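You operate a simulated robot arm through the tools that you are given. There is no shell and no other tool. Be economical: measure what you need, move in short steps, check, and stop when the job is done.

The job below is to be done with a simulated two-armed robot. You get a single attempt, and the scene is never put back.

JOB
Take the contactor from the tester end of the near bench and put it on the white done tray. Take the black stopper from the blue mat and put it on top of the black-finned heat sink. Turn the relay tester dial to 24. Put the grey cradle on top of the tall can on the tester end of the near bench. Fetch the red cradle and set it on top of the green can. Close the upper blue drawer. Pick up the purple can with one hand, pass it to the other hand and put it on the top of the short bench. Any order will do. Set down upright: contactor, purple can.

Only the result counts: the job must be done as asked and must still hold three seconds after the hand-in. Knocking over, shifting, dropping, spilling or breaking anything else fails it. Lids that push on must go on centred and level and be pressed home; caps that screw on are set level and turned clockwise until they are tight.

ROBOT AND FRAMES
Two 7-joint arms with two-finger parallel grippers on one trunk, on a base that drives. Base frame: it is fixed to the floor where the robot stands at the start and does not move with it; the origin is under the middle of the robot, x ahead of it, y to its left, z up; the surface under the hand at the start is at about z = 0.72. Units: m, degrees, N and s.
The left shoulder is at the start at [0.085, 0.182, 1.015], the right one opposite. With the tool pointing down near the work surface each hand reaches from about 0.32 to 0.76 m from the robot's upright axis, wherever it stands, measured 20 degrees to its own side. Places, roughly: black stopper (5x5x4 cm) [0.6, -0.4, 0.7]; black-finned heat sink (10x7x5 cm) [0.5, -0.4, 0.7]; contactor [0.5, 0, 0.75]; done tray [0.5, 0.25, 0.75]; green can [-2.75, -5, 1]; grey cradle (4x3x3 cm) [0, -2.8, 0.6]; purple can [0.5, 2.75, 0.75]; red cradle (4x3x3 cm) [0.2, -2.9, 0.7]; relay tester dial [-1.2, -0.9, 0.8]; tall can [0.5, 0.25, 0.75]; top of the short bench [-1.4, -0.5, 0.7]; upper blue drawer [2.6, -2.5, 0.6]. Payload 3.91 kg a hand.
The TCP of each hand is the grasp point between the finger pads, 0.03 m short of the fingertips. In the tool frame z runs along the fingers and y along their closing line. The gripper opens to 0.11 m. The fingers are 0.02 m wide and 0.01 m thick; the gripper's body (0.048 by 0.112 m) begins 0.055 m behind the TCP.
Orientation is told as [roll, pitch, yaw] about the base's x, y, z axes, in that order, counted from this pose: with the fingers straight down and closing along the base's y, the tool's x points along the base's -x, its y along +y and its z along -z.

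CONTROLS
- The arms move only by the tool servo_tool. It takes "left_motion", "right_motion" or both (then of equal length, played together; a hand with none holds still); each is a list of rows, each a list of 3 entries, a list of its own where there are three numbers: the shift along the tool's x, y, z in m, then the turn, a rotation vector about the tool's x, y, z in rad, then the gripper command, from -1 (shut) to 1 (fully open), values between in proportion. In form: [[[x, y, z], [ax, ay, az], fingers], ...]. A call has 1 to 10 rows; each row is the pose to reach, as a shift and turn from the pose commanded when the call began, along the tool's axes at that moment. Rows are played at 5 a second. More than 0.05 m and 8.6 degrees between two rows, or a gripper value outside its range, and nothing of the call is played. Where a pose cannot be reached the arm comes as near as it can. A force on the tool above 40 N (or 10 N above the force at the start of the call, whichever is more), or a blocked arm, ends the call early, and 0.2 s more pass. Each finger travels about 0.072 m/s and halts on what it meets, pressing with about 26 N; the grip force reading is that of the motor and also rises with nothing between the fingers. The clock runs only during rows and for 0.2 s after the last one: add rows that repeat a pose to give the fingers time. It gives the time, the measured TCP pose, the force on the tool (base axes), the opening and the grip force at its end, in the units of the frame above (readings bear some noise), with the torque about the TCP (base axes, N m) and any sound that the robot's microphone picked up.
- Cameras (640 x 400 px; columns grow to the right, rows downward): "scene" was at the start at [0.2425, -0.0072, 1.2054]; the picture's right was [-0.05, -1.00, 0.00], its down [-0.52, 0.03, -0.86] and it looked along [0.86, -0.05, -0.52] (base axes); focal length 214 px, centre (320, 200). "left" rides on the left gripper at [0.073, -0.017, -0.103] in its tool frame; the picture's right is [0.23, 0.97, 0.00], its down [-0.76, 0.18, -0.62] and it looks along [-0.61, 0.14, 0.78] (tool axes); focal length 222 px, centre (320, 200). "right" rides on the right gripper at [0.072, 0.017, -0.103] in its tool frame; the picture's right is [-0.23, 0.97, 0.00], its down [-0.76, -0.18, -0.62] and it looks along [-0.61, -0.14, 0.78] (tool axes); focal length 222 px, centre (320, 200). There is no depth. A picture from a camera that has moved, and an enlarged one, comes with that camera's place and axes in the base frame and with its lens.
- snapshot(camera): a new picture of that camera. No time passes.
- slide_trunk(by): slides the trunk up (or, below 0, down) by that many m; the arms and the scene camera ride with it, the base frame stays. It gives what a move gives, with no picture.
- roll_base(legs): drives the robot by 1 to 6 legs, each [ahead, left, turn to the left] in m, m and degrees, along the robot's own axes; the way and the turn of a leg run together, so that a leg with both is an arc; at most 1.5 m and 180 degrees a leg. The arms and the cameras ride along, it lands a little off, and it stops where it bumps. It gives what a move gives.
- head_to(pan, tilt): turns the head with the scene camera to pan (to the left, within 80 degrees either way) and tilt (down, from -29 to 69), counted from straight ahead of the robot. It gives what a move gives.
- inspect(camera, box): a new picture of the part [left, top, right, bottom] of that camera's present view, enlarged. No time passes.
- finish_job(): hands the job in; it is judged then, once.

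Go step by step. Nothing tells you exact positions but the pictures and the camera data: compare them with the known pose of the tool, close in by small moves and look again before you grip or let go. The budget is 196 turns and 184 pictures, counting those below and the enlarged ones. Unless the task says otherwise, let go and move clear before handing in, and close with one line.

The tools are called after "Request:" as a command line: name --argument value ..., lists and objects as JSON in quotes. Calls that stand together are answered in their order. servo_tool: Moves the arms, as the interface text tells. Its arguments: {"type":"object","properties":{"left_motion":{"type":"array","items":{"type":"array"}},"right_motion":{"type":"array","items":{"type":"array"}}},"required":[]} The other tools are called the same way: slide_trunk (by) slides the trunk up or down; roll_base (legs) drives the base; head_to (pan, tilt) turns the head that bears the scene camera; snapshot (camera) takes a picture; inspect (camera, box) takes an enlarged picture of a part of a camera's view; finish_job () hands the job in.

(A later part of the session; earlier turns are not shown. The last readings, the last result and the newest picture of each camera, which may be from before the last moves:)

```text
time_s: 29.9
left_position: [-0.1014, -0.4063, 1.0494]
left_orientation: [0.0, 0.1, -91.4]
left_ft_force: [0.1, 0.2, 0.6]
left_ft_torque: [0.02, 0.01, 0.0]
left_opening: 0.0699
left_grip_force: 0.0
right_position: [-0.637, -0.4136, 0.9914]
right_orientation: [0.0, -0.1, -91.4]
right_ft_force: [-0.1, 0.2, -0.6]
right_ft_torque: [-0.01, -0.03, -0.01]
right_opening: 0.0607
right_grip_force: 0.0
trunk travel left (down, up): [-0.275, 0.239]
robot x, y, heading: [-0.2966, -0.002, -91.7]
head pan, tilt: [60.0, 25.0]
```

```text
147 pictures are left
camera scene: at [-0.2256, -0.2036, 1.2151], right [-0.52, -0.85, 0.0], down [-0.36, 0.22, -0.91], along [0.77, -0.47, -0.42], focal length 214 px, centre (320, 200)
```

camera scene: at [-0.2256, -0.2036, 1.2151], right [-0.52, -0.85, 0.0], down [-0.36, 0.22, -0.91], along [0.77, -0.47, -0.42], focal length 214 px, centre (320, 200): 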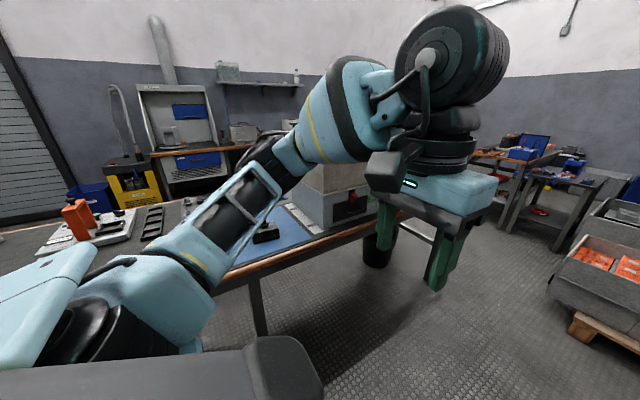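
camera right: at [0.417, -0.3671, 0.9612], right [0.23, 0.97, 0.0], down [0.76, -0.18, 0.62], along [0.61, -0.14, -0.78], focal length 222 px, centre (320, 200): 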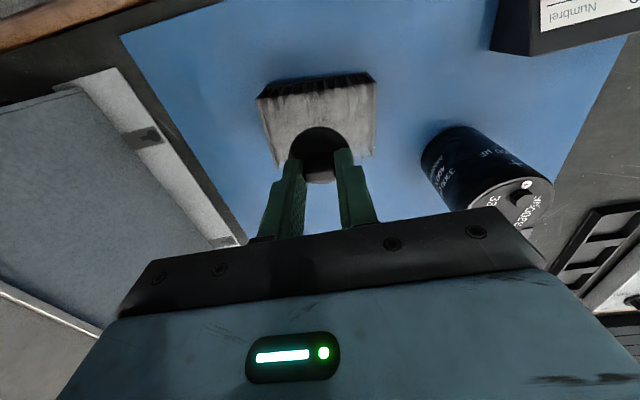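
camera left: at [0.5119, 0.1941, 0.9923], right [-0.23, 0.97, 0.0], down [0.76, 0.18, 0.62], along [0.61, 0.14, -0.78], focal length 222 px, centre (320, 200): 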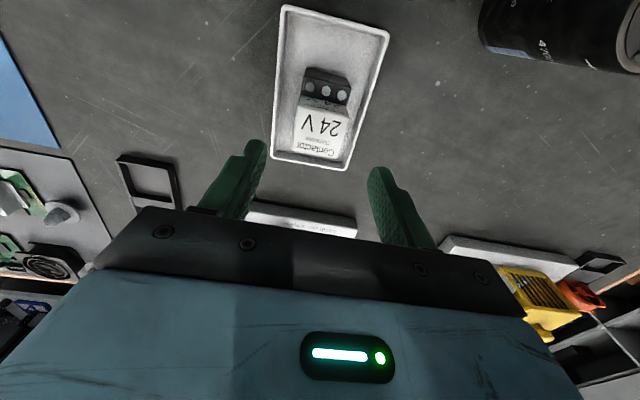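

The cradles should be on the dark small table beyond the pallet cart, around [0.1,-2.8]. I'll look closer in that direction.

Request:
head_to --pan 0 --tilt 15

Request:
inspect --camera "scene" --box '[200, 150, 440, 300]'

Request:
inspect --camera "scene" --box '[230, 155, 310, 215]'

Request:
inspect --camera "scene" --box '[370, 150, 440, 210]'

```text
time_s: 31.2
left_position: [-0.1014, -0.4074, 1.0496]
left_orientation: [-0.1, 0.1, -91.5]
left_ft_force: [-0.8, 0.5, -0.3]
left_ft_torque: [-0.03, 0.01, -0.01]
left_opening: 0.07
left_grip_force: 0.0
right_position: [-0.636, -0.4133, 0.9913]
right_orientation: [0.0, 0.0, -91.5]
right_ft_force: [-0.1, 1.6, 0.1]
right_ft_torque: [0.02, 0.02, -0.03]
right_opening: 0.0606
right_grip_force: 0.0
trunk travel left (down, up): [-0.275, 0.239]
robot x, y, heading: [-0.3023, -0.0006, -91.3]
head pan, tilt: [0.0, 15.0]
```

```text
2.67 times, centred on (320, 225) of scene
camera zoom: at [-0.3064, -0.2489, 1.2313], right [-1.0, 0.02, 0.0], down [0.01, 0.26, -0.97], along [-0.02, -0.97, -0.26], focal length 572 px, centre (320, 133)
```

zoom: 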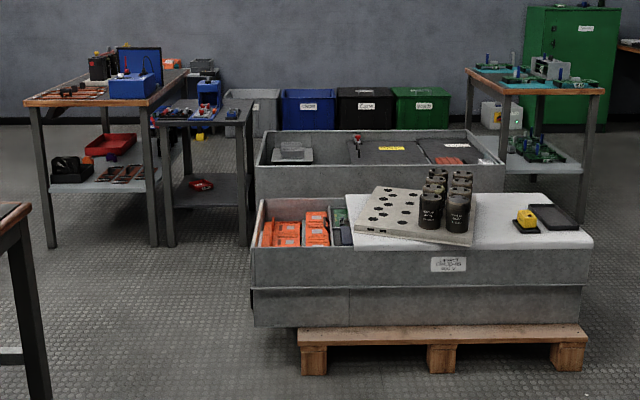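

```text
6.67 times, centred on (270, 185) of scene
camera zoom: at [-0.3064, -0.2489, 1.2313], right [-1.0, 0.02, 0.0], down [0.01, 0.26, -0.97], along [-0.02, -0.97, -0.26], focal length 1430 px, centre (653, 300)
```

zoom: 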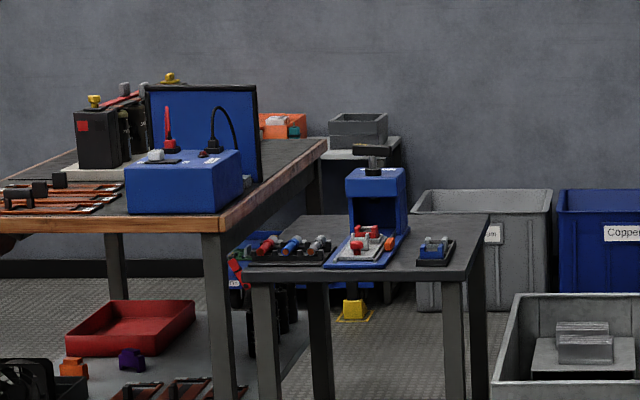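

```text
6.67 times, centred on (405, 180) of scene
camera zoom: at [-0.3064, -0.2489, 1.2313], right [-1.0, 0.02, 0.0], down [0.01, 0.26, -0.97], along [-0.02, -0.97, -0.26], focal length 1430 px, centre (-247, 333)
```

zoom: 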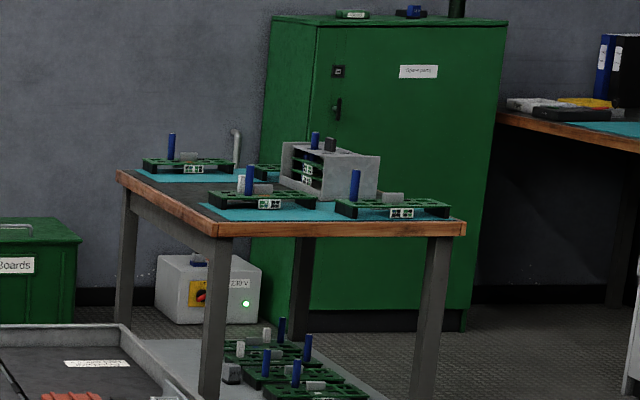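

The small table with the cradles sits between the cart and the brown table, and the passage is tight. I'll look down to gauge my own base size.

Request:
head_to --pan 0 --tilt 69

Request:
snapshot --camera "scene"

Request:
head_to --pan 60 --tilt 65

Request:
snapshot --camera "scene"

```text
time_s: 32.4
left_position: [-0.1019, -0.4077, 1.0504]
left_orientation: [-0.1, 0.0, -91.4]
left_ft_force: [0.0, -0.3, 0.5]
left_ft_torque: [-0.01, -0.01, 0.03]
left_opening: 0.0701
left_grip_force: 0.0
right_position: [-0.6377, -0.4127, 0.9914]
right_orientation: [0.0, 0.0, -91.4]
right_ft_force: [1.2, -0.7, -1.3]
right_ft_torque: [0.0, -0.01, 0.01]
right_opening: 0.0604
right_grip_force: 0.0
trunk travel left (down, up): [-0.275, 0.239]
robot x, y, heading: [-0.3006, -0.0005, -91.3]
head pan, tilt: [0.0, 68.8]
```

```text
143 pictures are left
camera scene: at [-0.3056, -0.2115, 1.1557], right [-1.0, 0.02, 0.0], down [0.02, 0.93, -0.36], along [-0.01, -0.36, -0.93], focal length 214 px, centre (320, 200)
```

scene: 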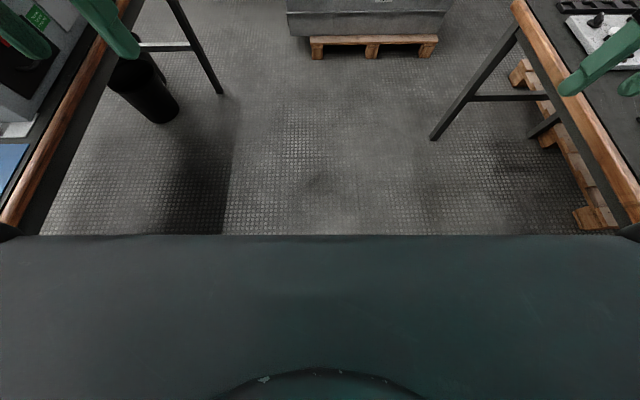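

```text
time_s: 33.7
left_position: [-0.102, -0.4073, 1.0497]
left_orientation: [-0.1, 0.1, -91.5]
left_ft_force: [-0.3, -0.5, 0.9]
left_ft_torque: [0.03, 0.01, 0.01]
left_opening: 0.07
left_grip_force: 0.1
right_position: [-0.6375, -0.4121, 0.9921]
right_orientation: [0.0, 0.0, -91.3]
right_ft_force: [0.3, 0.3, -0.1]
right_ft_torque: [0.0, 0.0, -0.02]
right_opening: 0.0606
right_grip_force: 0.0
trunk travel left (down, up): [-0.275, 0.239]
robot x, y, heading: [-0.3014, -0.0019, -91.3]
head pan, tilt: [60.0, 65.0]
```

```text
142 pictures are left
camera scene: at [-0.2524, -0.1872, 1.1595], right [-0.52, -0.85, 0.0], down [-0.77, 0.47, -0.42], along [0.36, -0.22, -0.91], focal length 214 px, centre (320, 200)
```

scene: 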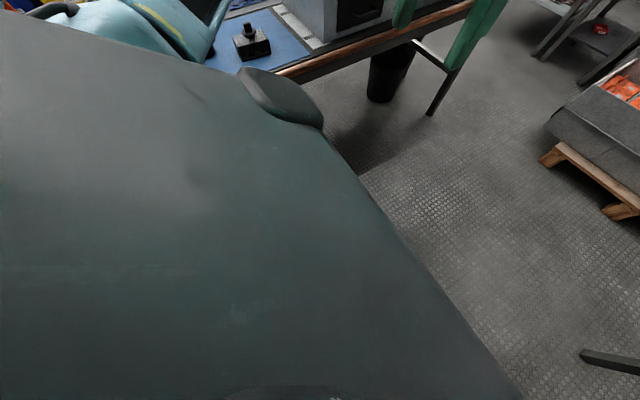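

I can't see my base from the head. I'll yaw the right hand around so its camera looks back at the base, to gauge the footprint.

Request:
servo_tool --right_motion '[[[0, 0, 0], [0, 0, 0.15], 0.1], [[0, 0, 0], [0, 0, 0.3], 0.1], [[0, 0, 0], [0, 0, 0.45], 0.1], [[0, 0, 0], [0, 0, 0.6], 0.1], [[0, 0, 0], [0, 0, 0.75], 0.1], [[0, 0, 0], [0, 0, 0.9], 0.1], [[0, 0, 0], [0, 0, 1.05], 0.1], [[0, 0, 0], [0, 0, 1.2], 0.1], [[0, 0, 0], [0, 0, 1.35], 0.1], [[0, 0, 0], [0, 0, 1.5], 0.1]]'

Request:
snapshot --camera "right"

```text
time_s: 35.9
left_position: [-0.1019, -0.406, 1.0492]
left_orientation: [-0.1, 0.2, -91.4]
left_ft_force: [-0.9, 0.2, -0.2]
left_ft_torque: [-0.02, -0.02, 0.02]
left_opening: 0.0698
left_grip_force: 0.1
right_position: [-0.6369, -0.4149, 0.9919]
right_orientation: [0.1, 0.0, -177.5]
right_ft_force: [-0.4, 0.5, -0.3]
right_ft_torque: [0.05, 0.03, -0.02]
right_opening: 0.0605
right_grip_force: 0.0
trunk travel left (down, up): [-0.275, 0.239]
robot x, y, heading: [-0.3024, -0.0046, -91.5]
head pan, tilt: [60.0, 65.0]
```

```text
141 pictures are left
camera right: at [-0.5633, -0.4272, 1.0945], right [-0.18, -0.98, 0.0], down [-0.77, 0.14, 0.62], along [-0.61, 0.11, -0.78], focal length 222 px, centre (320, 200)
```

right: 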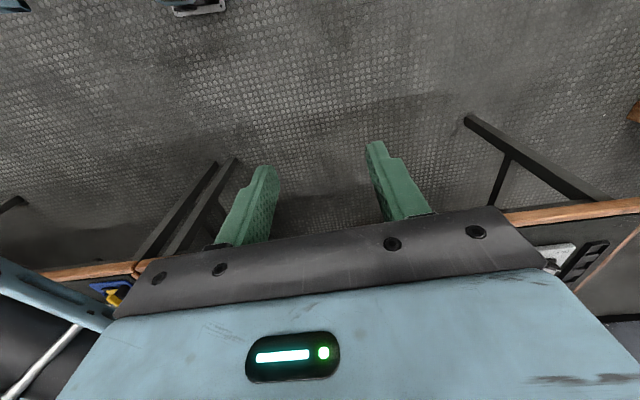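

Request:
servo_tool --right_motion '[[[0, 0, 0], [0, 0, 0.15], 0.1], [[0, 0, 0], [0, 0, 0.3], 0.1], [[0, 0, 0], [0, 0, 0.45], 0.1], [[0, 0, 0], [0, 0, 0.6], 0.1], [[0, 0, 0], [0, 0, 0.75], 0.1], [[0, 0, 0], [0, 0, 0.9], 0.1], [[0, 0, 0], [0, 0, 1.05], 0.1], [[0, 0, 0], [0, 0, 1.2], 0.1]]'

Request:
snapshot --camera "right"

```text
time_s: 37.7
left_position: [-0.1007, -0.4064, 1.0495]
left_orientation: [-0.2, 0.1, -91.5]
left_ft_force: [1.0, -0.9, -0.2]
left_ft_torque: [-0.03, 0.01, 0.02]
left_opening: 0.07
left_grip_force: 0.0
right_position: [-0.637, -0.4135, 0.9914]
right_orientation: [0.0, 0.0, 113.9]
right_ft_force: [0.6, -0.2, -0.6]
right_ft_torque: [-0.01, 0.04, 0.0]
right_opening: 0.0607
right_grip_force: 0.1
trunk travel left (down, up): [-0.275, 0.239]
robot x, y, heading: [-0.3031, 0.0004, -91.4]
head pan, tilt: [60.0, 65.0]
```

```text
140 pictures are left
camera right: at [-0.6224, -0.4861, 1.0944], right [-0.98, -0.18, 0.0], down [-0.14, 0.77, 0.62], along [-0.12, 0.61, -0.78], focal length 222 px, centre (320, 200)
```

right: 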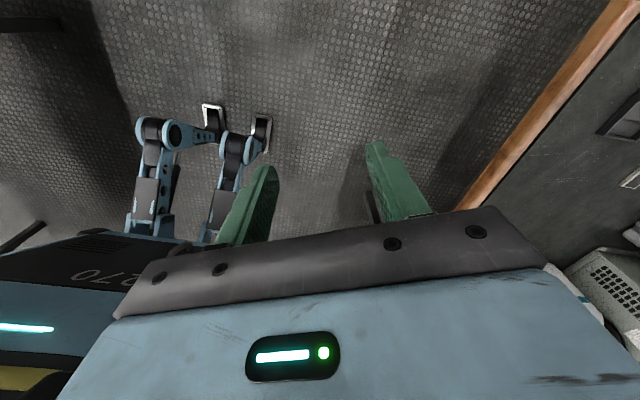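

The robot stands on slim legs (feet about ±0.12 m from the axis), so the gap is passable. I'll turn the hand back and drive through the gap diagonally.

Request:
servo_tool --right_motion '[[[0, 0, 0], [0, 0, -0.15], 0.1], [[0, 0, 0], [0, 0, -0.3], 0.1], [[0, 0, 0], [0, 0, -0.45], 0.1], [[0, 0, 0], [0, 0, -0.6], 0.1], [[0, 0, 0], [0, 0, -0.75], 0.1], [[0, 0, 0], [0, 0, -0.9], 0.1], [[0, 0, 0], [0, 0, -1.05], 0.1], [[0, 0, 0], [0, 0, -1.2], 0.1], [[0, 0, 0], [0, 0, -1.35], 0.1]]'

Request:
servo_tool --right_motion '[[[0, 0, 0], [0, 0, -0.15], 0.1], [[0, 0, 0], [0, 0, -0.3], 0.1], [[0, 0, 0], [0, 0, -0.45], 0.1], [[0, 0, 0], [0, 0, -0.6], 0.1], [[0, 0, 0], [0, 0, -0.75], 0.1], [[0, 0, 0], [0, 0, -0.9], 0.1], [[0, 0, 0], [0, 0, -1.05], 0.1], [[0, 0, 0], [0, 0, -1.2], 0.1], [[0, 0, 0], [0, 0, -1.35], 0.1]]'

Request:
roll_base --legs '[[1.2, 0, 0]]'

Request:
head_to --pan 30 --tilt 35

Request:
snapshot --camera "scene"

```text
time_s: 39.7
left_position: [-0.1023, -0.4074, 1.0489]
left_orientation: [-0.1, 0.1, -91.4]
left_ft_force: [-0.1, 0.1, 0.0]
left_ft_torque: [0.0, 0.02, -0.01]
left_opening: 0.0698
left_grip_force: 0.1
right_position: [-0.6366, -0.4122, 0.9915]
right_orientation: [-0.1, 0.0, -168.6]
right_ft_force: [-0.2, -0.1, -0.2]
right_ft_torque: [0.0, 0.01, 0.03]
right_opening: 0.0604
right_grip_force: 0.0
trunk travel left (down, up): [-0.275, 0.239]
robot x, y, heading: [-0.3027, -0.0022, -91.2]
head pan, tilt: [60.0, 65.0]
```

```text
time_s: 41.7
left_position: [-0.1008, -0.4077, 1.0494]
left_orientation: [-0.1, 0.1, -91.5]
left_ft_force: [0.3, -0.3, -0.5]
left_ft_torque: [-0.01, 0.03, -0.01]
left_opening: 0.0699
left_grip_force: 0.0
right_position: [-0.6371, -0.4128, 0.9908]
right_orientation: [0.0, 0.1, -91.2]
right_ft_force: [-0.1, 0.3, 1.1]
right_ft_torque: [0.03, -0.01, 0.03]
right_opening: 0.0606
right_grip_force: 0.0
trunk travel left (down, up): [-0.275, 0.239]
robot x, y, heading: [-0.3005, 0.0005, -91.5]
head pan, tilt: [60.0, 65.0]
```

```text
time_s: 47.7
left_position: [-0.1445, -1.5961, 1.0494]
left_orientation: [-0.1, 0.1, -92.3]
left_ft_force: [-0.7, 0.4, -0.4]
left_ft_torque: [0.01, 0.01, 0.03]
left_opening: 0.0698
left_grip_force: 0.1
right_position: [-0.6806, -1.5928, 0.9901]
right_orientation: [-0.1, 0.0, -92.2]
right_ft_force: [-0.5, -0.3, 0.6]
right_ft_torque: [0.02, 0.0, 0.0]
right_opening: 0.0606
right_grip_force: 0.1
trunk travel left (down, up): [-0.275, 0.239]
robot x, y, heading: [-0.3386, -1.1874, -92.3]
head pan, tilt: [60.0, 65.0]
```

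```text
time_s: 48.7
left_position: [-0.1452, -1.5952, 1.0501]
left_orientation: [-0.1, 0.1, -92.4]
left_ft_force: [-0.3, -0.3, -0.4]
left_ft_torque: [-0.01, 0.01, -0.02]
left_opening: 0.07
left_grip_force: 0.0
right_position: [-0.6809, -1.5937, 0.9906]
right_orientation: [0.1, 0.0, -92.3]
right_ft_force: [-1.4, 0.3, -0.1]
right_ft_torque: [0.03, -0.01, -0.02]
right_opening: 0.0605
right_grip_force: 0.0
trunk travel left (down, up): [-0.275, 0.239]
robot x, y, heading: [-0.3407, -1.1878, -92.1]
head pan, tilt: [30.0, 35.0]
```

```text
139 pictures are left
camera scene: at [-0.303, -1.4193, 1.1992], right [-0.88, -0.47, 0.0], down [-0.27, 0.51, -0.82], along [0.38, -0.72, -0.57], focal length 214 px, centre (320, 200)
```

scene: 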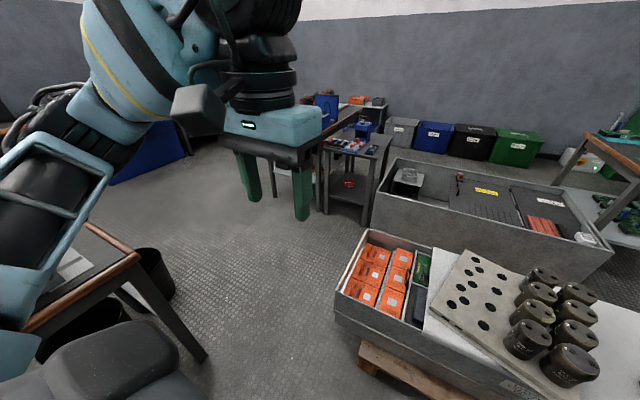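

The small table's front edge is at y=-2.72, x from 0 to 0.37. I'll drive to the middle of the gap.

Request:
roll_base --legs '[[0.36, 0, 0], [0.15, 0.46, 2]]'

Request:
head_to --pan 0 --tilt 35

Request:
snapshot --camera "scene"

```text
time_s: 51.1
left_position: [-0.1577, -1.9488, 1.0494]
left_orientation: [-0.1, 0.1, -92.2]
left_ft_force: [0.8, -0.1, 0.7]
left_ft_torque: [-0.05, 0.03, -0.01]
left_opening: 0.0701
left_grip_force: 0.0
right_position: [-0.6932, -1.9474, 0.9908]
right_orientation: [0.1, 0.0, -92.1]
right_ft_force: [0.1, 0.4, -0.5]
right_ft_torque: [0.0, 0.01, -0.03]
right_opening: 0.0605
right_grip_force: 0.0
trunk travel left (down, up): [-0.275, 0.239]
robot x, y, heading: [-0.3572, -1.5365, -92.2]
head pan, tilt: [30.0, 35.0]
stopped in leg 1: the robot was blocked; the commanded pose is now the measured one
```

```text
time_s: 52.0
left_position: [-0.158, -1.9489, 1.0503]
left_orientation: [0.0, 0.0, -92.3]
left_ft_force: [0.1, 0.5, 0.1]
left_ft_torque: [0.01, -0.01, 0.01]
left_opening: 0.0698
left_grip_force: 0.1
right_position: [-0.6918, -1.9478, 0.9918]
right_orientation: [0.1, 0.0, -92.0]
right_ft_force: [-0.1, -0.2, 0.2]
right_ft_torque: [0.01, -0.04, 0.0]
right_opening: 0.0605
right_grip_force: 0.0
trunk travel left (down, up): [-0.275, 0.239]
robot x, y, heading: [-0.3516, -1.5415, -92.0]
head pan, tilt: [0.0, 35.0]
```

```text
138 pictures are left
camera scene: at [-0.3602, -1.7826, 1.1993], right [-1.0, 0.04, 0.0], down [0.02, 0.57, -0.82], along [-0.03, -0.82, -0.57], focal length 214 px, centre (320, 200)
```

scene: 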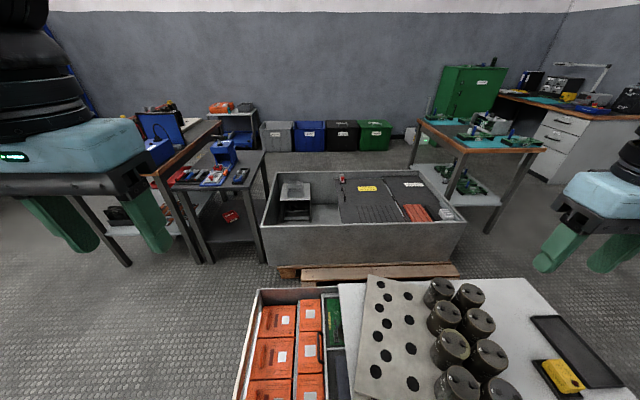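

The base got blocked by the cart with its front reaching about 0.3 m. I'll back off, raise the trunk so the arms clear the bench machine, and go through the gap facing diagonally.

Request:
slide_trunk --by 0.22

Request:
roll_base --legs '[[-0.28, 0.09, 0], [0, 0, 44]]'

Request:
head_to --pan 0 --tilt 50

Request:
snapshot --camera "scene"

```text
time_s: 54.4
left_position: [-0.1578, -1.9498, 1.2673]
left_orientation: [-0.1, 0.2, -92.2]
left_ft_force: [0.2, 0.4, 0.0]
left_ft_torque: [0.02, 0.0, 0.03]
left_opening: 0.0698
left_grip_force: 0.0
right_position: [-0.6925, -1.9466, 1.2096]
right_orientation: [0.0, 0.1, -92.2]
right_ft_force: [0.5, 0.9, -0.7]
right_ft_torque: [0.03, 0.03, 0.01]
right_opening: 0.0605
right_grip_force: 0.1
trunk travel left (down, up): [-0.495, 0.019]
robot x, y, heading: [-0.3526, -1.5406, -92.0]
head pan, tilt: [0.0, 35.0]
```

```text
time_s: 58.5
left_position: [0.1726, -1.4163, 1.2703]
left_orientation: [-0.1, 0.1, -48.2]
left_ft_force: [-0.1, 1.0, 0.6]
left_ft_torque: [-0.03, 0.03, 0.0]
left_opening: 0.0697
left_grip_force: 0.1
right_position: [-0.2136, -1.7871, 1.2098]
right_orientation: [0.1, 0.0, -48.1]
right_ft_force: [-0.1, 0.5, 0.3]
right_ft_torque: [-0.02, -0.03, 0.03]
right_opening: 0.0603
right_grip_force: 0.1
trunk travel left (down, up): [-0.495, 0.019]
robot x, y, heading: [-0.2518, -1.2608, -48.2]
head pan, tilt: [0.0, 35.0]
```

```text
time_s: 59.2
left_position: [0.1717, -1.4173, 1.2685]
left_orientation: [-0.1, 0.1, -48.2]
left_ft_force: [0.4, 0.3, 1.5]
left_ft_torque: [0.01, -0.01, -0.04]
left_opening: 0.0698
left_grip_force: 0.0
right_position: [-0.2139, -1.7866, 1.2105]
right_orientation: [0.0, 0.0, -48.0]
right_ft_force: [-0.7, 0.0, 0.4]
right_ft_torque: [0.01, 0.0, 0.0]
right_opening: 0.0607
right_grip_force: 0.2
trunk travel left (down, up): [-0.495, 0.019]
robot x, y, heading: [-0.2524, -1.2576, -47.9]
head pan, tilt: [0.0, 50.0]
```

```text
137 pictures are left
camera scene: at [-0.1748, -1.3451, 1.422], right [-0.74, -0.67, 0.0], down [-0.51, 0.57, -0.64], along [0.43, -0.48, -0.77], focal length 214 px, centre (320, 200)
```

scene: 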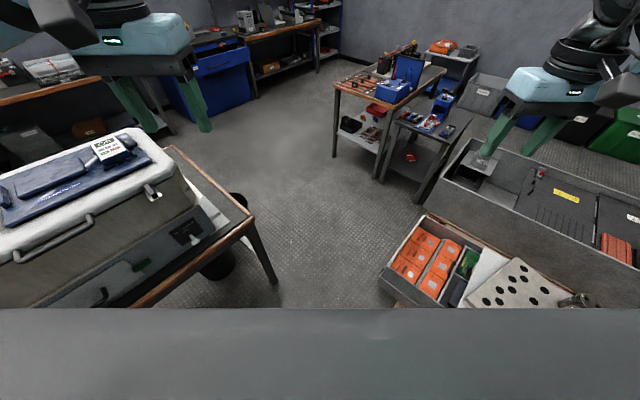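

The gap centre is at about [0.11,-1.715] with a bearing of -52°. I'll drive through, then turn to face the small table.

Request:
roll_base --legs '[[0, 0, -3.7], [0.95, 0, 0], [0, 0, -38]]'

Request:
head_to --pan 0 --tilt 45

Request:
snapshot --camera "scene"

```text
time_s: 66.5
left_position: [0.5652, -2.4025, 1.269]
left_orientation: [-0.1, 0.1, -88.9]
left_ft_force: [0.6, -0.5, -0.4]
left_ft_torque: [-0.02, 0.01, 0.02]
left_opening: 0.0699
left_grip_force: 0.0
right_position: [0.0328, -2.4334, 1.2113]
right_orientation: [0.0, 0.0, -88.8]
right_ft_force: [0.1, -1.0, 0.5]
right_ft_torque: [0.02, -0.02, 0.0]
right_opening: 0.0605
right_grip_force: 0.1
trunk travel left (down, up): [-0.495, 0.019]
robot x, y, heading: [0.3492, -2.0063, -88.8]
head pan, tilt: [0.0, 50.0]
```

```text
time_s: 67.1
left_position: [0.5643, -2.4031, 1.2689]
left_orientation: [-0.1, 0.1, -88.8]
left_ft_force: [0.4, -1.1, -0.3]
left_ft_torque: [0.0, -0.01, 0.0]
left_opening: 0.0698
left_grip_force: 0.2
right_position: [0.0308, -2.4335, 1.2103]
right_orientation: [0.0, 0.1, -88.6]
right_ft_force: [0.4, -0.6, -0.2]
right_ft_torque: [0.0, 0.01, -0.01]
right_opening: 0.0605
right_grip_force: 0.0
trunk travel left (down, up): [-0.495, 0.019]
robot x, y, heading: [0.3471, -2.0055, -88.7]
head pan, tilt: [0.0, 45.0]
```

```text
136 pictures are left
camera scene: at [0.3504, -2.1266, 1.4288], right [-1.0, -0.02, 0.0], down [-0.02, 0.71, -0.71], along [0.02, -0.71, -0.71], focal length 214 px, centre (320, 200)
```

scene: 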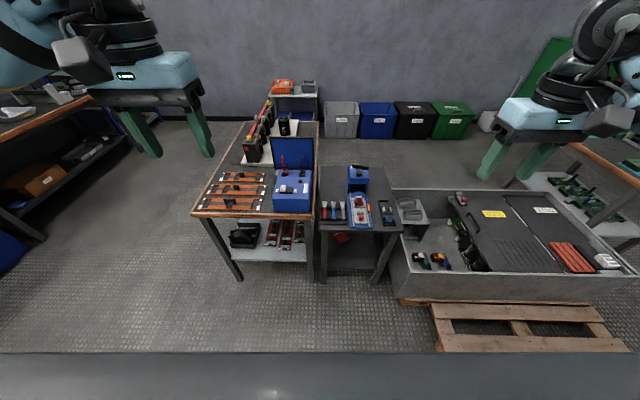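

I'm through the gap. With free hands on this side I'll close the drawer first, so I turn left toward it.

Request:
roll_base --legs '[[0, 0, 80]]'

Request:
head_to --pan 0 --tilt 30

Request:
snapshot --camera "scene"

```text
time_s: 70.9
left_position: [0.7775, -1.867, 1.2696]
left_orientation: [-0.1, 0.1, -9.8]
left_ft_force: [0.4, -0.6, -0.2]
left_ft_torque: [0.01, -0.02, 0.01]
left_opening: 0.0699
left_grip_force: 0.1
right_position: [0.7055, -2.3977, 1.2098]
right_orientation: [0.0, 0.1, -9.7]
right_ft_force: [0.5, 1.0, -0.4]
right_ft_torque: [0.02, -0.01, 0.02]
right_opening: 0.0604
right_grip_force: 0.1
trunk travel left (down, up): [-0.495, 0.019]
robot x, y, heading: [0.3446, -2.0096, -9.6]
head pan, tilt: [0.0, 45.0]
```

```text
time_s: 71.7
left_position: [0.7762, -1.867, 1.2684]
left_orientation: [-0.1, 0.1, -9.8]
left_ft_force: [0.0, -0.2, 0.4]
left_ft_torque: [0.02, 0.02, -0.02]
left_opening: 0.0697
left_grip_force: 0.1
right_position: [0.7066, -2.3986, 1.21]
right_orientation: [0.0, 0.0, -9.7]
right_ft_force: [0.4, 0.5, 0.7]
right_ft_torque: [0.02, 0.0, -0.03]
right_opening: 0.0603
right_grip_force: 0.0
trunk travel left (down, up): [-0.495, 0.019]
robot x, y, heading: [0.3484, -2.0071, -9.7]
head pan, tilt: [0.0, 30.0]
```

```text
135 pictures are left
camera scene: at [0.4733, -2.0298, 1.4514], right [-0.17, -0.99, 0.0], down [-0.49, 0.08, -0.87], along [0.85, -0.15, -0.5], focal length 214 px, centre (320, 200)
```

scene: 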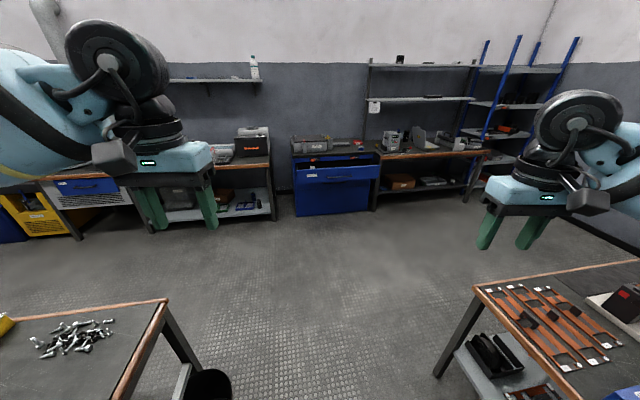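

The open drawer is on the blue cabinet near x=2.5, y=-2.5. I'll drive toward it and stop short.

Request:
roll_base --legs '[[0, 0, -6], [1.3, 0, 0], [0, 0, 15.5]]'

Request:
head_to --pan 0 --tilt 40

Request:
snapshot --camera "scene"

```text
time_s: 79.8
left_position: [2.0275, -2.1754, 1.27]
left_orientation: [-0.1, 0.0, -1.3]
left_ft_force: [-0.6, -0.7, 0.0]
left_ft_torque: [-0.01, -0.02, -0.01]
left_opening: 0.0698
left_grip_force: 0.3
right_position: [2.0348, -2.7116, 1.2102]
right_orientation: [0.1, 0.0, -1.3]
right_ft_force: [-0.8, 0.0, 0.4]
right_ft_torque: [0.0, 0.02, 0.02]
right_opening: 0.0605
right_grip_force: 0.0
trunk travel left (down, up): [-0.495, 0.019]
robot x, y, heading: [1.6223, -2.3764, -1.1]
head pan, tilt: [0.0, 30.0]
```

```text
time_s: 80.5
left_position: [2.0264, -2.1749, 1.2706]
left_orientation: [-0.1, 0.2, -1.3]
left_ft_force: [1.1, -0.5, -0.6]
left_ft_torque: [0.03, 0.01, 0.0]
left_opening: 0.07
left_grip_force: 0.0
right_position: [2.0352, -2.7095, 1.21]
right_orientation: [0.0, 0.0, -1.2]
right_ft_force: [0.0, -0.8, 0.0]
right_ft_torque: [0.01, 0.02, -0.01]
right_opening: 0.0606
right_grip_force: 0.1
trunk travel left (down, up): [-0.495, 0.019]
robot x, y, heading: [1.6218, -2.3772, -1.1]
head pan, tilt: [0.0, 40.0]
```

```text
134 pictures are left
camera scene: at [1.7449, -2.3812, 1.4362], right [-0.02, -1.0, 0.0], down [-0.64, 0.01, -0.77], along [0.77, -0.02, -0.64], focal length 214 px, centre (320, 200)
```

scene: 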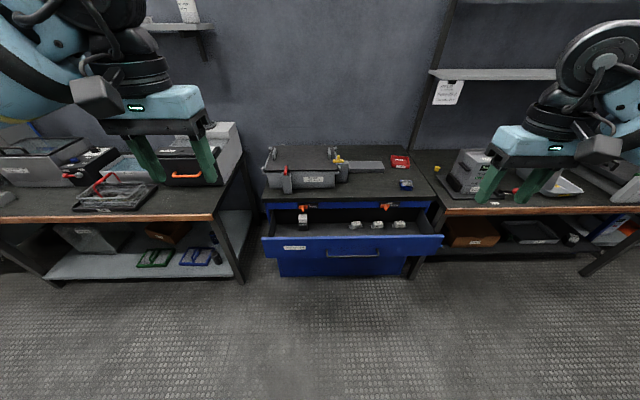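

The drawer front is about x=2.40, centred on y=-2.56, with its handle around z=0.555. I'll lower the trunk and tilt the right hand forward, closed, to push above the handle.

Request:
slide_trunk --by -0.3

Request:
servo_tool --right_motion '[[[0, 0, 0], [0, -0.14, 0], -1], [[0, 0, 0], [0, -0.28, 0], -1], [[0, 0, 0], [0, -0.42, 0], -1], [[0, 0, 0], [0, -0.56, 0], -1], [[0, 0, 0], [0, -0.7, 0], -1], [[0, 0, 0], [0, -0.84, 0], -1], [[0, 0, 0], [0, -0.98, 0], -1], [[0, 0, 0], [0, -1.12, 0], -1], [[0, 0, 0], [0, -1.2, 0], -1]]'

Request:
snapshot --camera "scene"

Request:
snapshot --camera "right"

```text
time_s: 83.5
left_position: [2.0264, -2.176, 0.9709]
left_orientation: [-0.1, 0.1, -1.2]
left_ft_force: [-0.4, -0.5, -0.6]
left_ft_torque: [0.0, -0.01, 0.03]
left_opening: 0.0698
left_grip_force: 0.2
right_position: [2.0341, -2.7103, 0.9111]
right_orientation: [0.0, 0.0, -1.1]
right_ft_force: [1.3, -0.5, -0.8]
right_ft_torque: [-0.01, -0.01, 0.02]
right_opening: 0.0605
right_grip_force: 0.1
trunk travel left (down, up): [-0.195, 0.319]
robot x, y, heading: [1.6226, -2.3753, -1.2]
head pan, tilt: [0.0, 40.0]
```

```text
time_s: 85.5
left_position: [2.0269, -2.1755, 0.9706]
left_orientation: [-0.1, 0.0, -1.3]
left_ft_force: [0.6, 1.3, -0.6]
left_ft_torque: [-0.02, -0.01, 0.05]
left_opening: 0.0697
left_grip_force: 0.1
right_position: [2.1092, -2.7579, 0.9398]
right_orientation: [0.0, -68.9, -1.0]
right_ft_force: [-0.1, 0.4, -0.9]
right_ft_torque: [0.03, -0.03, 0.0]
right_opening: 0.0
right_grip_force: 25.9
right hand out of reach, approached as far as the arm can: row 5, 6, 7, 8, 9
trunk travel left (down, up): [-0.195, 0.319]
robot x, y, heading: [1.622, -2.374, -1.4]
head pan, tilt: [0.0, 40.0]
```

```text
133 pictures are left
camera scene: at [1.8858, -2.3842, 1.1064], right [-0.02, -1.0, 0.0], down [-0.64, 0.01, -0.77], along [0.77, -0.02, -0.64], focal length 214 px, centre (320, 200)
```

scene: 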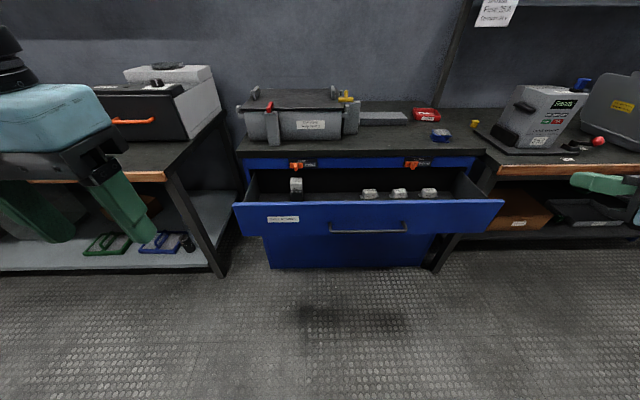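

```text
132 pictures are left
camera right: at [1.9874, -2.7398, 0.9093], right [0.1, 0.97, 0.21], down [-0.31, -0.17, 0.94], along [0.95, -0.16, 0.28], focal length 222 px, centre (320, 200)
```

right: 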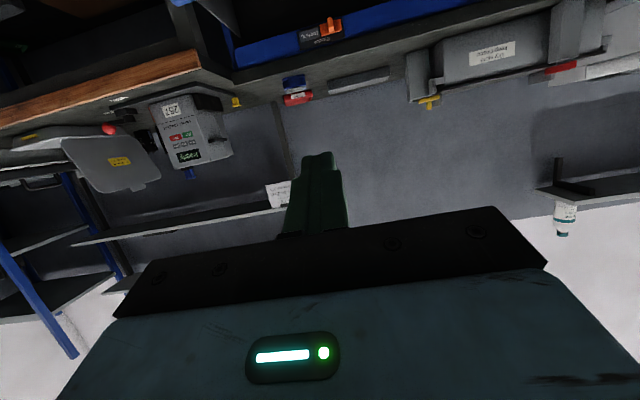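

Drawer face estimate: x≈2.36, z 0.54–0.70, centre y≈-2.54, handle z≈0.595. I'll bring the closed right fingertips in front of the face, just above the handle.

Request:
servo_tool --right_motion '[[[0.023, 0.024, 0.02], [0, 0, 0], -1], [[0.046, 0.048, 0.045], [0, 0, 0], -1], [[0.069, 0.073, 0.07], [0, 0, 0], -1], [[0.092, 0.097, 0.1], [0, 0, 0], -1], [[0.115, 0.121, 0.125], [0, 0, 0], -1], [[0.138, 0.145, 0.15], [0, 0, 0], -1], [[0.161, 0.17, 0.175], [0, 0, 0], -1], [[0.184, 0.194, 0.2], [0, 0, 0], -1], [[0.207, 0.218, 0.21], [0, 0, 0], -1]]'

Request:
snapshot --camera "scene"

```text
time_s: 87.5
left_position: [2.0283, -2.1748, 0.9689]
left_orientation: [-0.1, 0.1, -1.2]
left_ft_force: [-0.7, -0.2, -0.6]
left_ft_torque: [0.02, -0.01, 0.02]
left_opening: 0.0699
left_grip_force: 0.1
right_position: [2.165, -2.6735, 0.8284]
right_orientation: [0.2, -68.6, -1.0]
right_ft_force: [0.6, -0.3, 0.1]
right_ft_torque: [0.04, -0.01, -0.01]
right_opening: 0.0
right_grip_force: 26.0
right hand out of reach, approached as far as the arm can: row 1, 2, 4, 5, 6, 7, 8, 9
trunk travel left (down, up): [-0.195, 0.319]
robot x, y, heading: [1.6203, -2.372, -1.3]
head pan, tilt: [0.0, 40.0]
```

```text
131 pictures are left
camera scene: at [1.8861, -2.3841, 1.1063], right [-0.02, -1.0, 0.0], down [-0.64, 0.01, -0.77], along [0.77, -0.02, -0.64], focal length 214 px, centre (320, 200)
```

scene: 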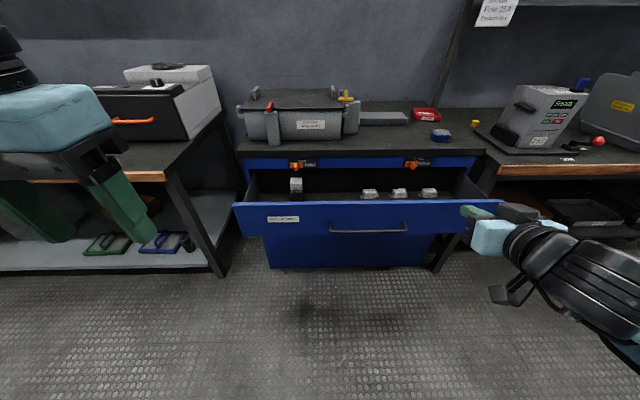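

The strong tilt limits reach, so I'll reduce it to about 45° and continue toward the drawer.

Request:
servo_tool --right_motion '[[[0, 0.0, 0], [0, 0.14, 0], -1], [[0, 0.0, 0], [0, 0.28, 0], -1], [[0.0, 0.0, 0], [0, 0.42, 0], -1], [[0.03, 0.02, 0.01], [0, 0.42, 0], -1], [[0.06, 0.05, 0.025], [0, 0.42, 0], -1], [[0.09, 0.08, 0.045], [0, 0.42, 0], -1], [[0.12, 0.11, 0.06], [0, 0.42, 0], -1], [[0.12, 0.13, 0.08], [0, 0.42, 0], -1]]'

Request:
snapshot --camera "scene"

```text
time_s: 89.3
left_position: [2.0267, -2.1736, 0.9689]
left_orientation: [-0.1, 0.1, -1.4]
left_ft_force: [-0.2, 0.0, -0.2]
left_ft_torque: [0.0, 0.04, 0.01]
left_opening: 0.07
left_grip_force: 0.1
right_position: [2.199, -2.545, 0.6966]
right_orientation: [0.0, -44.8, -1.1]
right_ft_force: [-0.7, -0.6, -0.4]
right_ft_torque: [0.01, 0.04, 0.01]
right_opening: 0.0
right_grip_force: 25.8
trunk travel left (down, up): [-0.195, 0.319]
robot x, y, heading: [1.6244, -2.3743, -1.2]
head pan, tilt: [0.0, 40.0]
```

```text
130 pictures are left
camera scene: at [1.8863, -2.3839, 1.1062], right [-0.02, -1.0, 0.0], down [-0.64, 0.01, -0.77], along [0.77, -0.02, -0.64], focal length 214 px, centre (320, 200)
```

scene: 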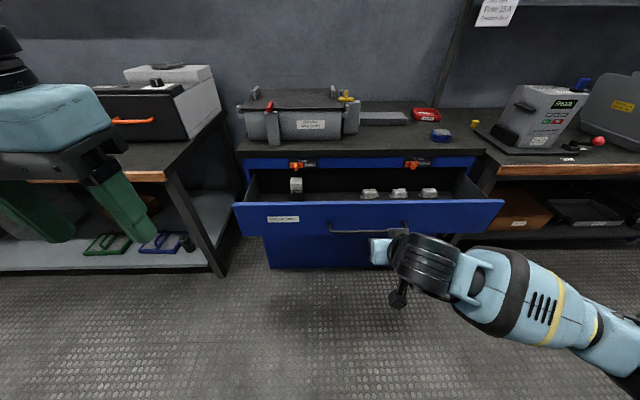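

Request:
snapshot --camera "right"

Request:
inspect --camera "scene" --box '[300, 180, 460, 290]'

```text
129 pictures are left
camera right: at [2.0758, -2.5256, 0.7196], right [0.18, 0.97, 0.16], down [0.1, -0.18, 0.98], along [0.98, -0.16, -0.13], focal length 222 px, centre (320, 200)
```

right: 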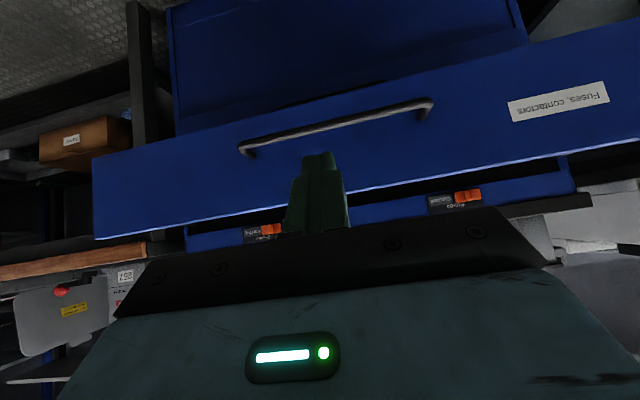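

```text
3.64 times, centred on (380, 235) of scene
camera zoom: at [1.8863, -2.3839, 1.1062], right [-0.02, -1.0, 0.0], down [-0.64, 0.01, -0.77], along [0.77, -0.02, -0.64], focal length 780 px, centre (102, 73)
```

zoom: 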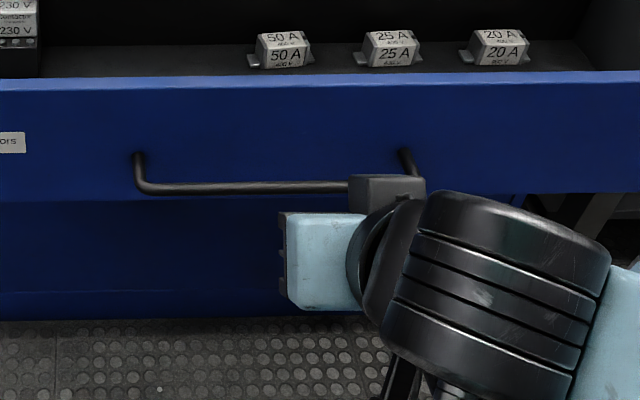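

The fingertips are in front of the face. I'll lower them 2.5 cm and push by driving the base gently forward.

Request:
servo_tool --right_motion '[[[0.009, 0, 0.009], [0, 0, 0], -1], [[0.018, 0, 0.018], [0, 0, 0], -1]]'

Request:
roll_base --legs '[[0.2, 0, 1]]'

Request:
snapshot --camera "scene"

Request:
snapshot --camera "right"

```text
time_s: 89.9
left_position: [2.0266, -2.1757, 0.9685]
left_orientation: [-0.1, 0.1, -1.3]
left_ft_force: [-0.5, -0.1, 0.5]
left_ft_torque: [-0.02, 0.01, -0.01]
left_opening: 0.0697
left_grip_force: 0.0
right_position: [2.1977, -2.5457, 0.6721]
right_orientation: [0.1, -44.8, -1.2]
right_ft_force: [0.0, 0.0, -1.0]
right_ft_torque: [-0.01, 0.03, -0.01]
right_opening: 0.0
right_grip_force: 26.0
trunk travel left (down, up): [-0.195, 0.319]
robot x, y, heading: [1.6269, -2.378, -1.4]
head pan, tilt: [0.0, 40.0]
```

```text
time_s: 91.5
left_position: [2.2295, -2.1714, 0.9685]
left_orientation: [-0.1, 0.1, -0.4]
left_ft_force: [-0.4, -0.1, -0.9]
left_ft_torque: [-0.01, -0.01, 0.03]
left_opening: 0.0699
left_grip_force: 0.1
right_position: [2.405, -2.5396, 0.6715]
right_orientation: [0.1, -44.6, -0.2]
right_ft_force: [1.0, 1.1, -0.2]
right_ft_torque: [0.03, 0.01, -0.03]
right_opening: 0.0
right_grip_force: 25.7
trunk travel left (down, up): [-0.195, 0.319]
robot x, y, heading: [1.8274, -2.3808, -0.3]
head pan, tilt: [0.0, 40.0]
```

```text
127 pictures are left
camera scene: at [2.0912, -2.3824, 1.1061], right [0.0, -1.0, 0.0], down [-0.64, 0.0, -0.77], along [0.77, 0.0, -0.64], focal length 214 px, centre (320, 200)
```

scene: 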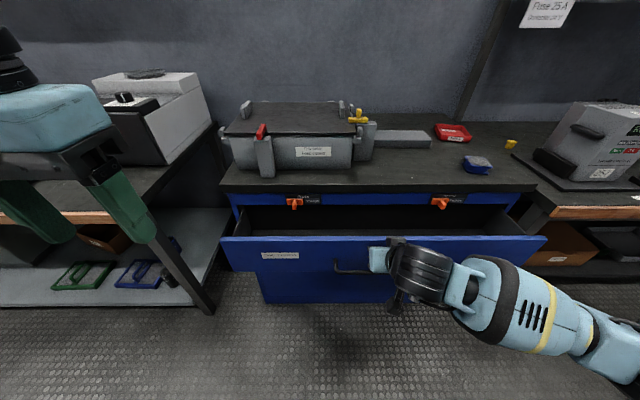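

```text
126 pictures are left
camera right: at [2.2819, -2.5218, 0.6942], right [0.17, 0.97, 0.16], down [0.1, -0.18, 0.98], along [0.98, -0.15, -0.13], focal length 222 px, centre (320, 200)
```

right: 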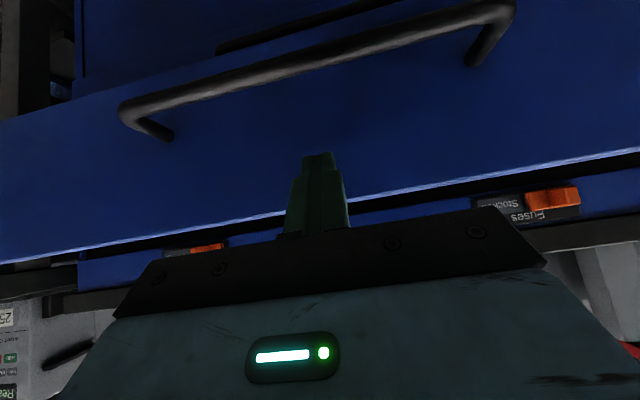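

The push works with little force. I'll drive a bit further.

Request:
roll_base --legs '[[0.13, 0, 0]]'

Request:
snapshot --camera "scene"

Request:
snapshot --camera "right"

```text
time_s: 92.8
left_position: [2.36, -2.1722, 0.9685]
left_orientation: [-0.1, 0.1, -0.5]
left_ft_force: [0.9, 0.2, 1.1]
left_ft_torque: [-0.02, 0.05, -0.02]
left_opening: 0.0701
left_grip_force: 0.1
right_position: [2.5355, -2.5403, 0.6724]
right_orientation: [-0.1, -44.7, -0.3]
right_ft_force: [-0.5, 0.7, -0.2]
right_ft_torque: [0.04, -0.02, -0.02]
right_opening: 0.0001
right_grip_force: 26.4
trunk travel left (down, up): [-0.195, 0.319]
robot x, y, heading: [1.9601, -2.3801, -0.3]
head pan, tilt: [0.0, 40.0]
```

```text
125 pictures are left
camera scene: at [2.2217, -2.3835, 1.1062], right [-0.01, -1.0, 0.0], down [-0.64, 0.0, -0.77], along [0.77, 0.0, -0.64], focal length 214 px, centre (320, 200)
```

scene: 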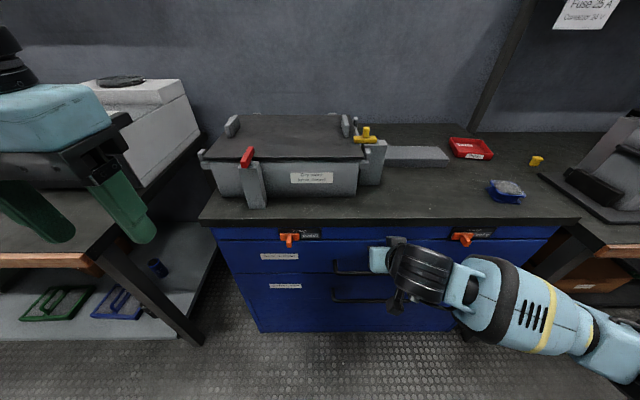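

```text
124 pictures are left
camera right: at [2.4126, -2.5233, 0.6942], right [0.17, 0.97, 0.16], down [0.1, -0.18, 0.98], along [0.98, -0.15, -0.13], focal length 222 px, centre (320, 200)
```

right: 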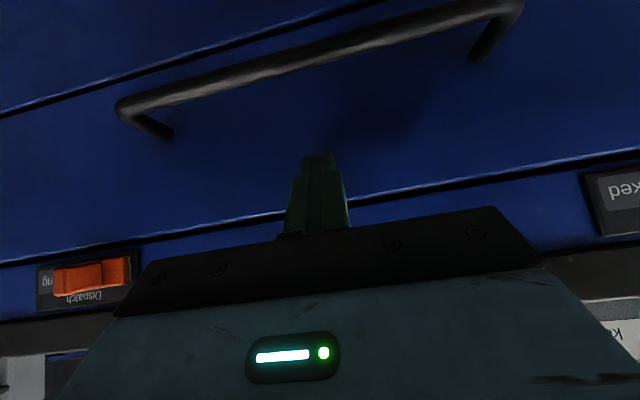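

It's nearly flush. I'll finish with the arm in small pushes until force builds.

Request:
servo_tool --right_motion '[[[-0.005, 0, 0.005], [0, 0, 0], -1], [[-0.01, 0, 0.01], [0, 0, 0], -1], [[-0.014, 0, 0.014], [0, 0, 0], -1], [[-0.018, 0, 0.018], [0, 0, 0], -1], [[-0.022, 0, 0.022], [0, 0, 0], -1]]'

Request:
inspect --camera "scene" --box '[190, 200, 410, 340]'

```text
time_s: 93.3
left_position: [2.3575, -2.1741, 0.9698]
left_orientation: [-0.1, 0.0, -0.6]
left_ft_force: [0.3, 0.0, -0.3]
left_ft_torque: [0.01, -0.01, -0.02]
left_opening: 0.0699
left_grip_force: 0.0
right_position: [2.5385, -2.5403, 0.671]
right_orientation: [0.0, -44.2, -0.1]
right_ft_force: [-28.1, -4.8, 17.4]
right_ft_torque: [0.09, -0.03, -0.1]
right_opening: 0.0001
right_grip_force: 26.1
trunk travel left (down, up): [-0.195, 0.319]
robot x, y, heading: [1.9576, -2.3794, -0.4]
head pan, tilt: [0.0, 40.0]
stopped in row 2 (right hand): the force on the tool passed its limit at 49 N (the readings are from after the stop); the commanded pose is now the measured one
```

```text
2.86 times, centred on (300, 270) of scene
camera zoom: at [2.2186, -2.3842, 1.1069], right [-0.01, -1.0, 0.0], down [-0.64, 0.01, -0.77], along [0.77, -0.01, -0.64], focal length 613 px, centre (377, 0)
```

zoom: 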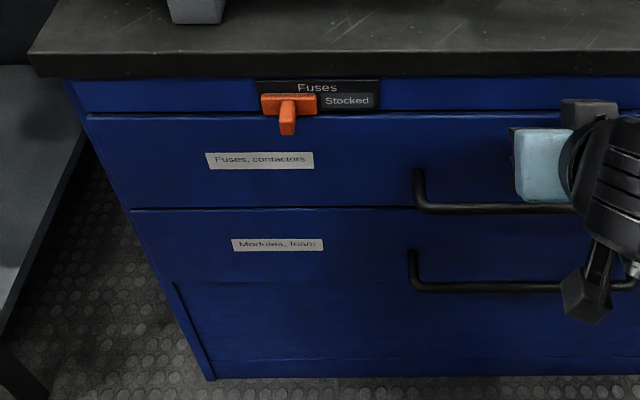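

The drawer is closed flush. I'll back away, restore the hand pose, and return to the small table.

Request:
roll_base --legs '[[-0.35, 0, 0]]'

Request:
servo_tool --right_motion '[[[0, 0, -0.02], [0, 0.14, 0], -0.3], [[0, 0, -0.05], [0, 0.28, 0], 0.1], [[0, 0, -0.08], [0, 0.42, 0], 0.1], [[0, 0, -0.11], [0, 0.56, 0], 0.1], [[0, 0, -0.14], [0, 0.7, 0], 0.1], [[0, 0, -0.17], [0, 0.78, 0], 0.1]]'

Request:
slide_trunk --by 0.3

Request:
roll_base --legs '[[0, 0.3, 0], [-1.27, 0, 0], [0, 0, -90]]'

Request:
head_to --pan 0 --tilt 50

Request:
snapshot --camera "scene"

```text
time_s: 95.6
left_position: [2.0109, -2.17, 0.9691]
left_orientation: [-0.1, 0.1, -0.3]
left_ft_force: [0.1, -0.2, 0.4]
left_ft_torque: [0.0, 0.0, 0.04]
left_opening: 0.0701
left_grip_force: 0.0
right_position: [2.1939, -2.5372, 0.6704]
right_orientation: [-0.1, -44.1, 0.1]
right_ft_force: [-0.6, -0.4, 0.1]
right_ft_torque: [0.01, 0.01, 0.01]
right_opening: 0.0
right_grip_force: 25.9
trunk travel left (down, up): [-0.195, 0.319]
robot x, y, heading: [1.6073, -2.378, -0.3]
head pan, tilt: [0.0, 40.0]
```

```text
time_s: 97.0
left_position: [2.0104, -2.1701, 0.9692]
left_orientation: [-0.1, 0.1, -0.3]
left_ft_force: [-0.2, 0.8, -0.4]
left_ft_torque: [-0.02, 0.02, 0.04]
left_opening: 0.07
left_grip_force: 0.0
right_position: [2.0738, -2.5341, 0.7907]
right_orientation: [-0.1, 0.6, 0.0]
right_ft_force: [1.1, -0.3, -0.3]
right_ft_torque: [0.01, -0.04, 0.02]
right_opening: 0.0602
right_grip_force: 0.1
trunk travel left (down, up): [-0.195, 0.319]
robot x, y, heading: [1.6073, -2.3764, -0.1]
head pan, tilt: [0.0, 40.0]
```

```text
time_s: 100.0
left_position: [2.011, -2.1695, 1.2689]
left_orientation: [0.0, 0.2, -0.3]
left_ft_force: [0.2, -0.2, -0.3]
left_ft_torque: [-0.01, 0.01, 0.04]
left_opening: 0.0698
left_grip_force: 0.0
right_position: [2.0755, -2.5364, 1.0904]
right_orientation: [-0.1, 0.8, 0.0]
right_ft_force: [0.6, 0.3, -0.7]
right_ft_torque: [0.02, -0.02, 0.03]
right_opening: 0.0606
right_grip_force: 0.0
trunk travel left (down, up): [-0.495, 0.019]
robot x, y, heading: [1.6079, -2.3771, -0.1]
head pan, tilt: [0.0, 40.0]
```

```text
time_s: 113.0
left_position: [0.5568, -2.4693, 1.2689]
left_orientation: [-0.1, 0.1, -91.0]
left_ft_force: [-0.5, -0.9, -0.3]
left_ft_torque: [0.0, 0.02, 0.0]
left_opening: 0.0699
left_grip_force: 0.0
right_position: [0.1885, -2.5284, 1.0928]
right_orientation: [-0.1, 0.6, -90.7]
right_ft_force: [0.0, -0.3, -0.3]
right_ft_torque: [-0.02, 0.01, 0.01]
right_opening: 0.0607
right_grip_force: 0.1
trunk travel left (down, up): [-0.495, 0.019]
robot x, y, heading: [0.3524, -2.0608, -90.7]
head pan, tilt: [0.0, 40.0]
```

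```text
time_s: 113.7
left_position: [0.5565, -2.4683, 1.2697]
left_orientation: [-0.2, 0.1, -90.9]
left_ft_force: [0.6, -0.3, 0.0]
left_ft_torque: [-0.02, 0.0, 0.01]
left_opening: 0.0699
left_grip_force: 0.1
right_position: [0.1881, -2.5287, 1.0912]
right_orientation: [-0.1, 0.7, -90.7]
right_ft_force: [1.0, 0.0, 0.2]
right_ft_torque: [0.0, 0.02, 0.0]
right_opening: 0.0606
right_grip_force: 0.2
trunk travel left (down, up): [-0.495, 0.019]
robot x, y, heading: [0.3574, -2.0668, -91.0]
head pan, tilt: [0.0, 50.0]
```

```text
122 pictures are left
camera scene: at [0.3521, -2.1809, 1.422], right [-1.0, 0.02, 0.0], down [0.01, 0.77, -0.64], along [-0.01, -0.64, -0.77], focal length 214 px, centre (320, 200)
```

scene: 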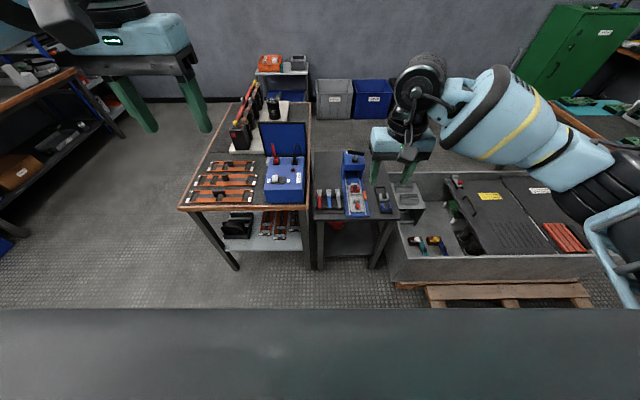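

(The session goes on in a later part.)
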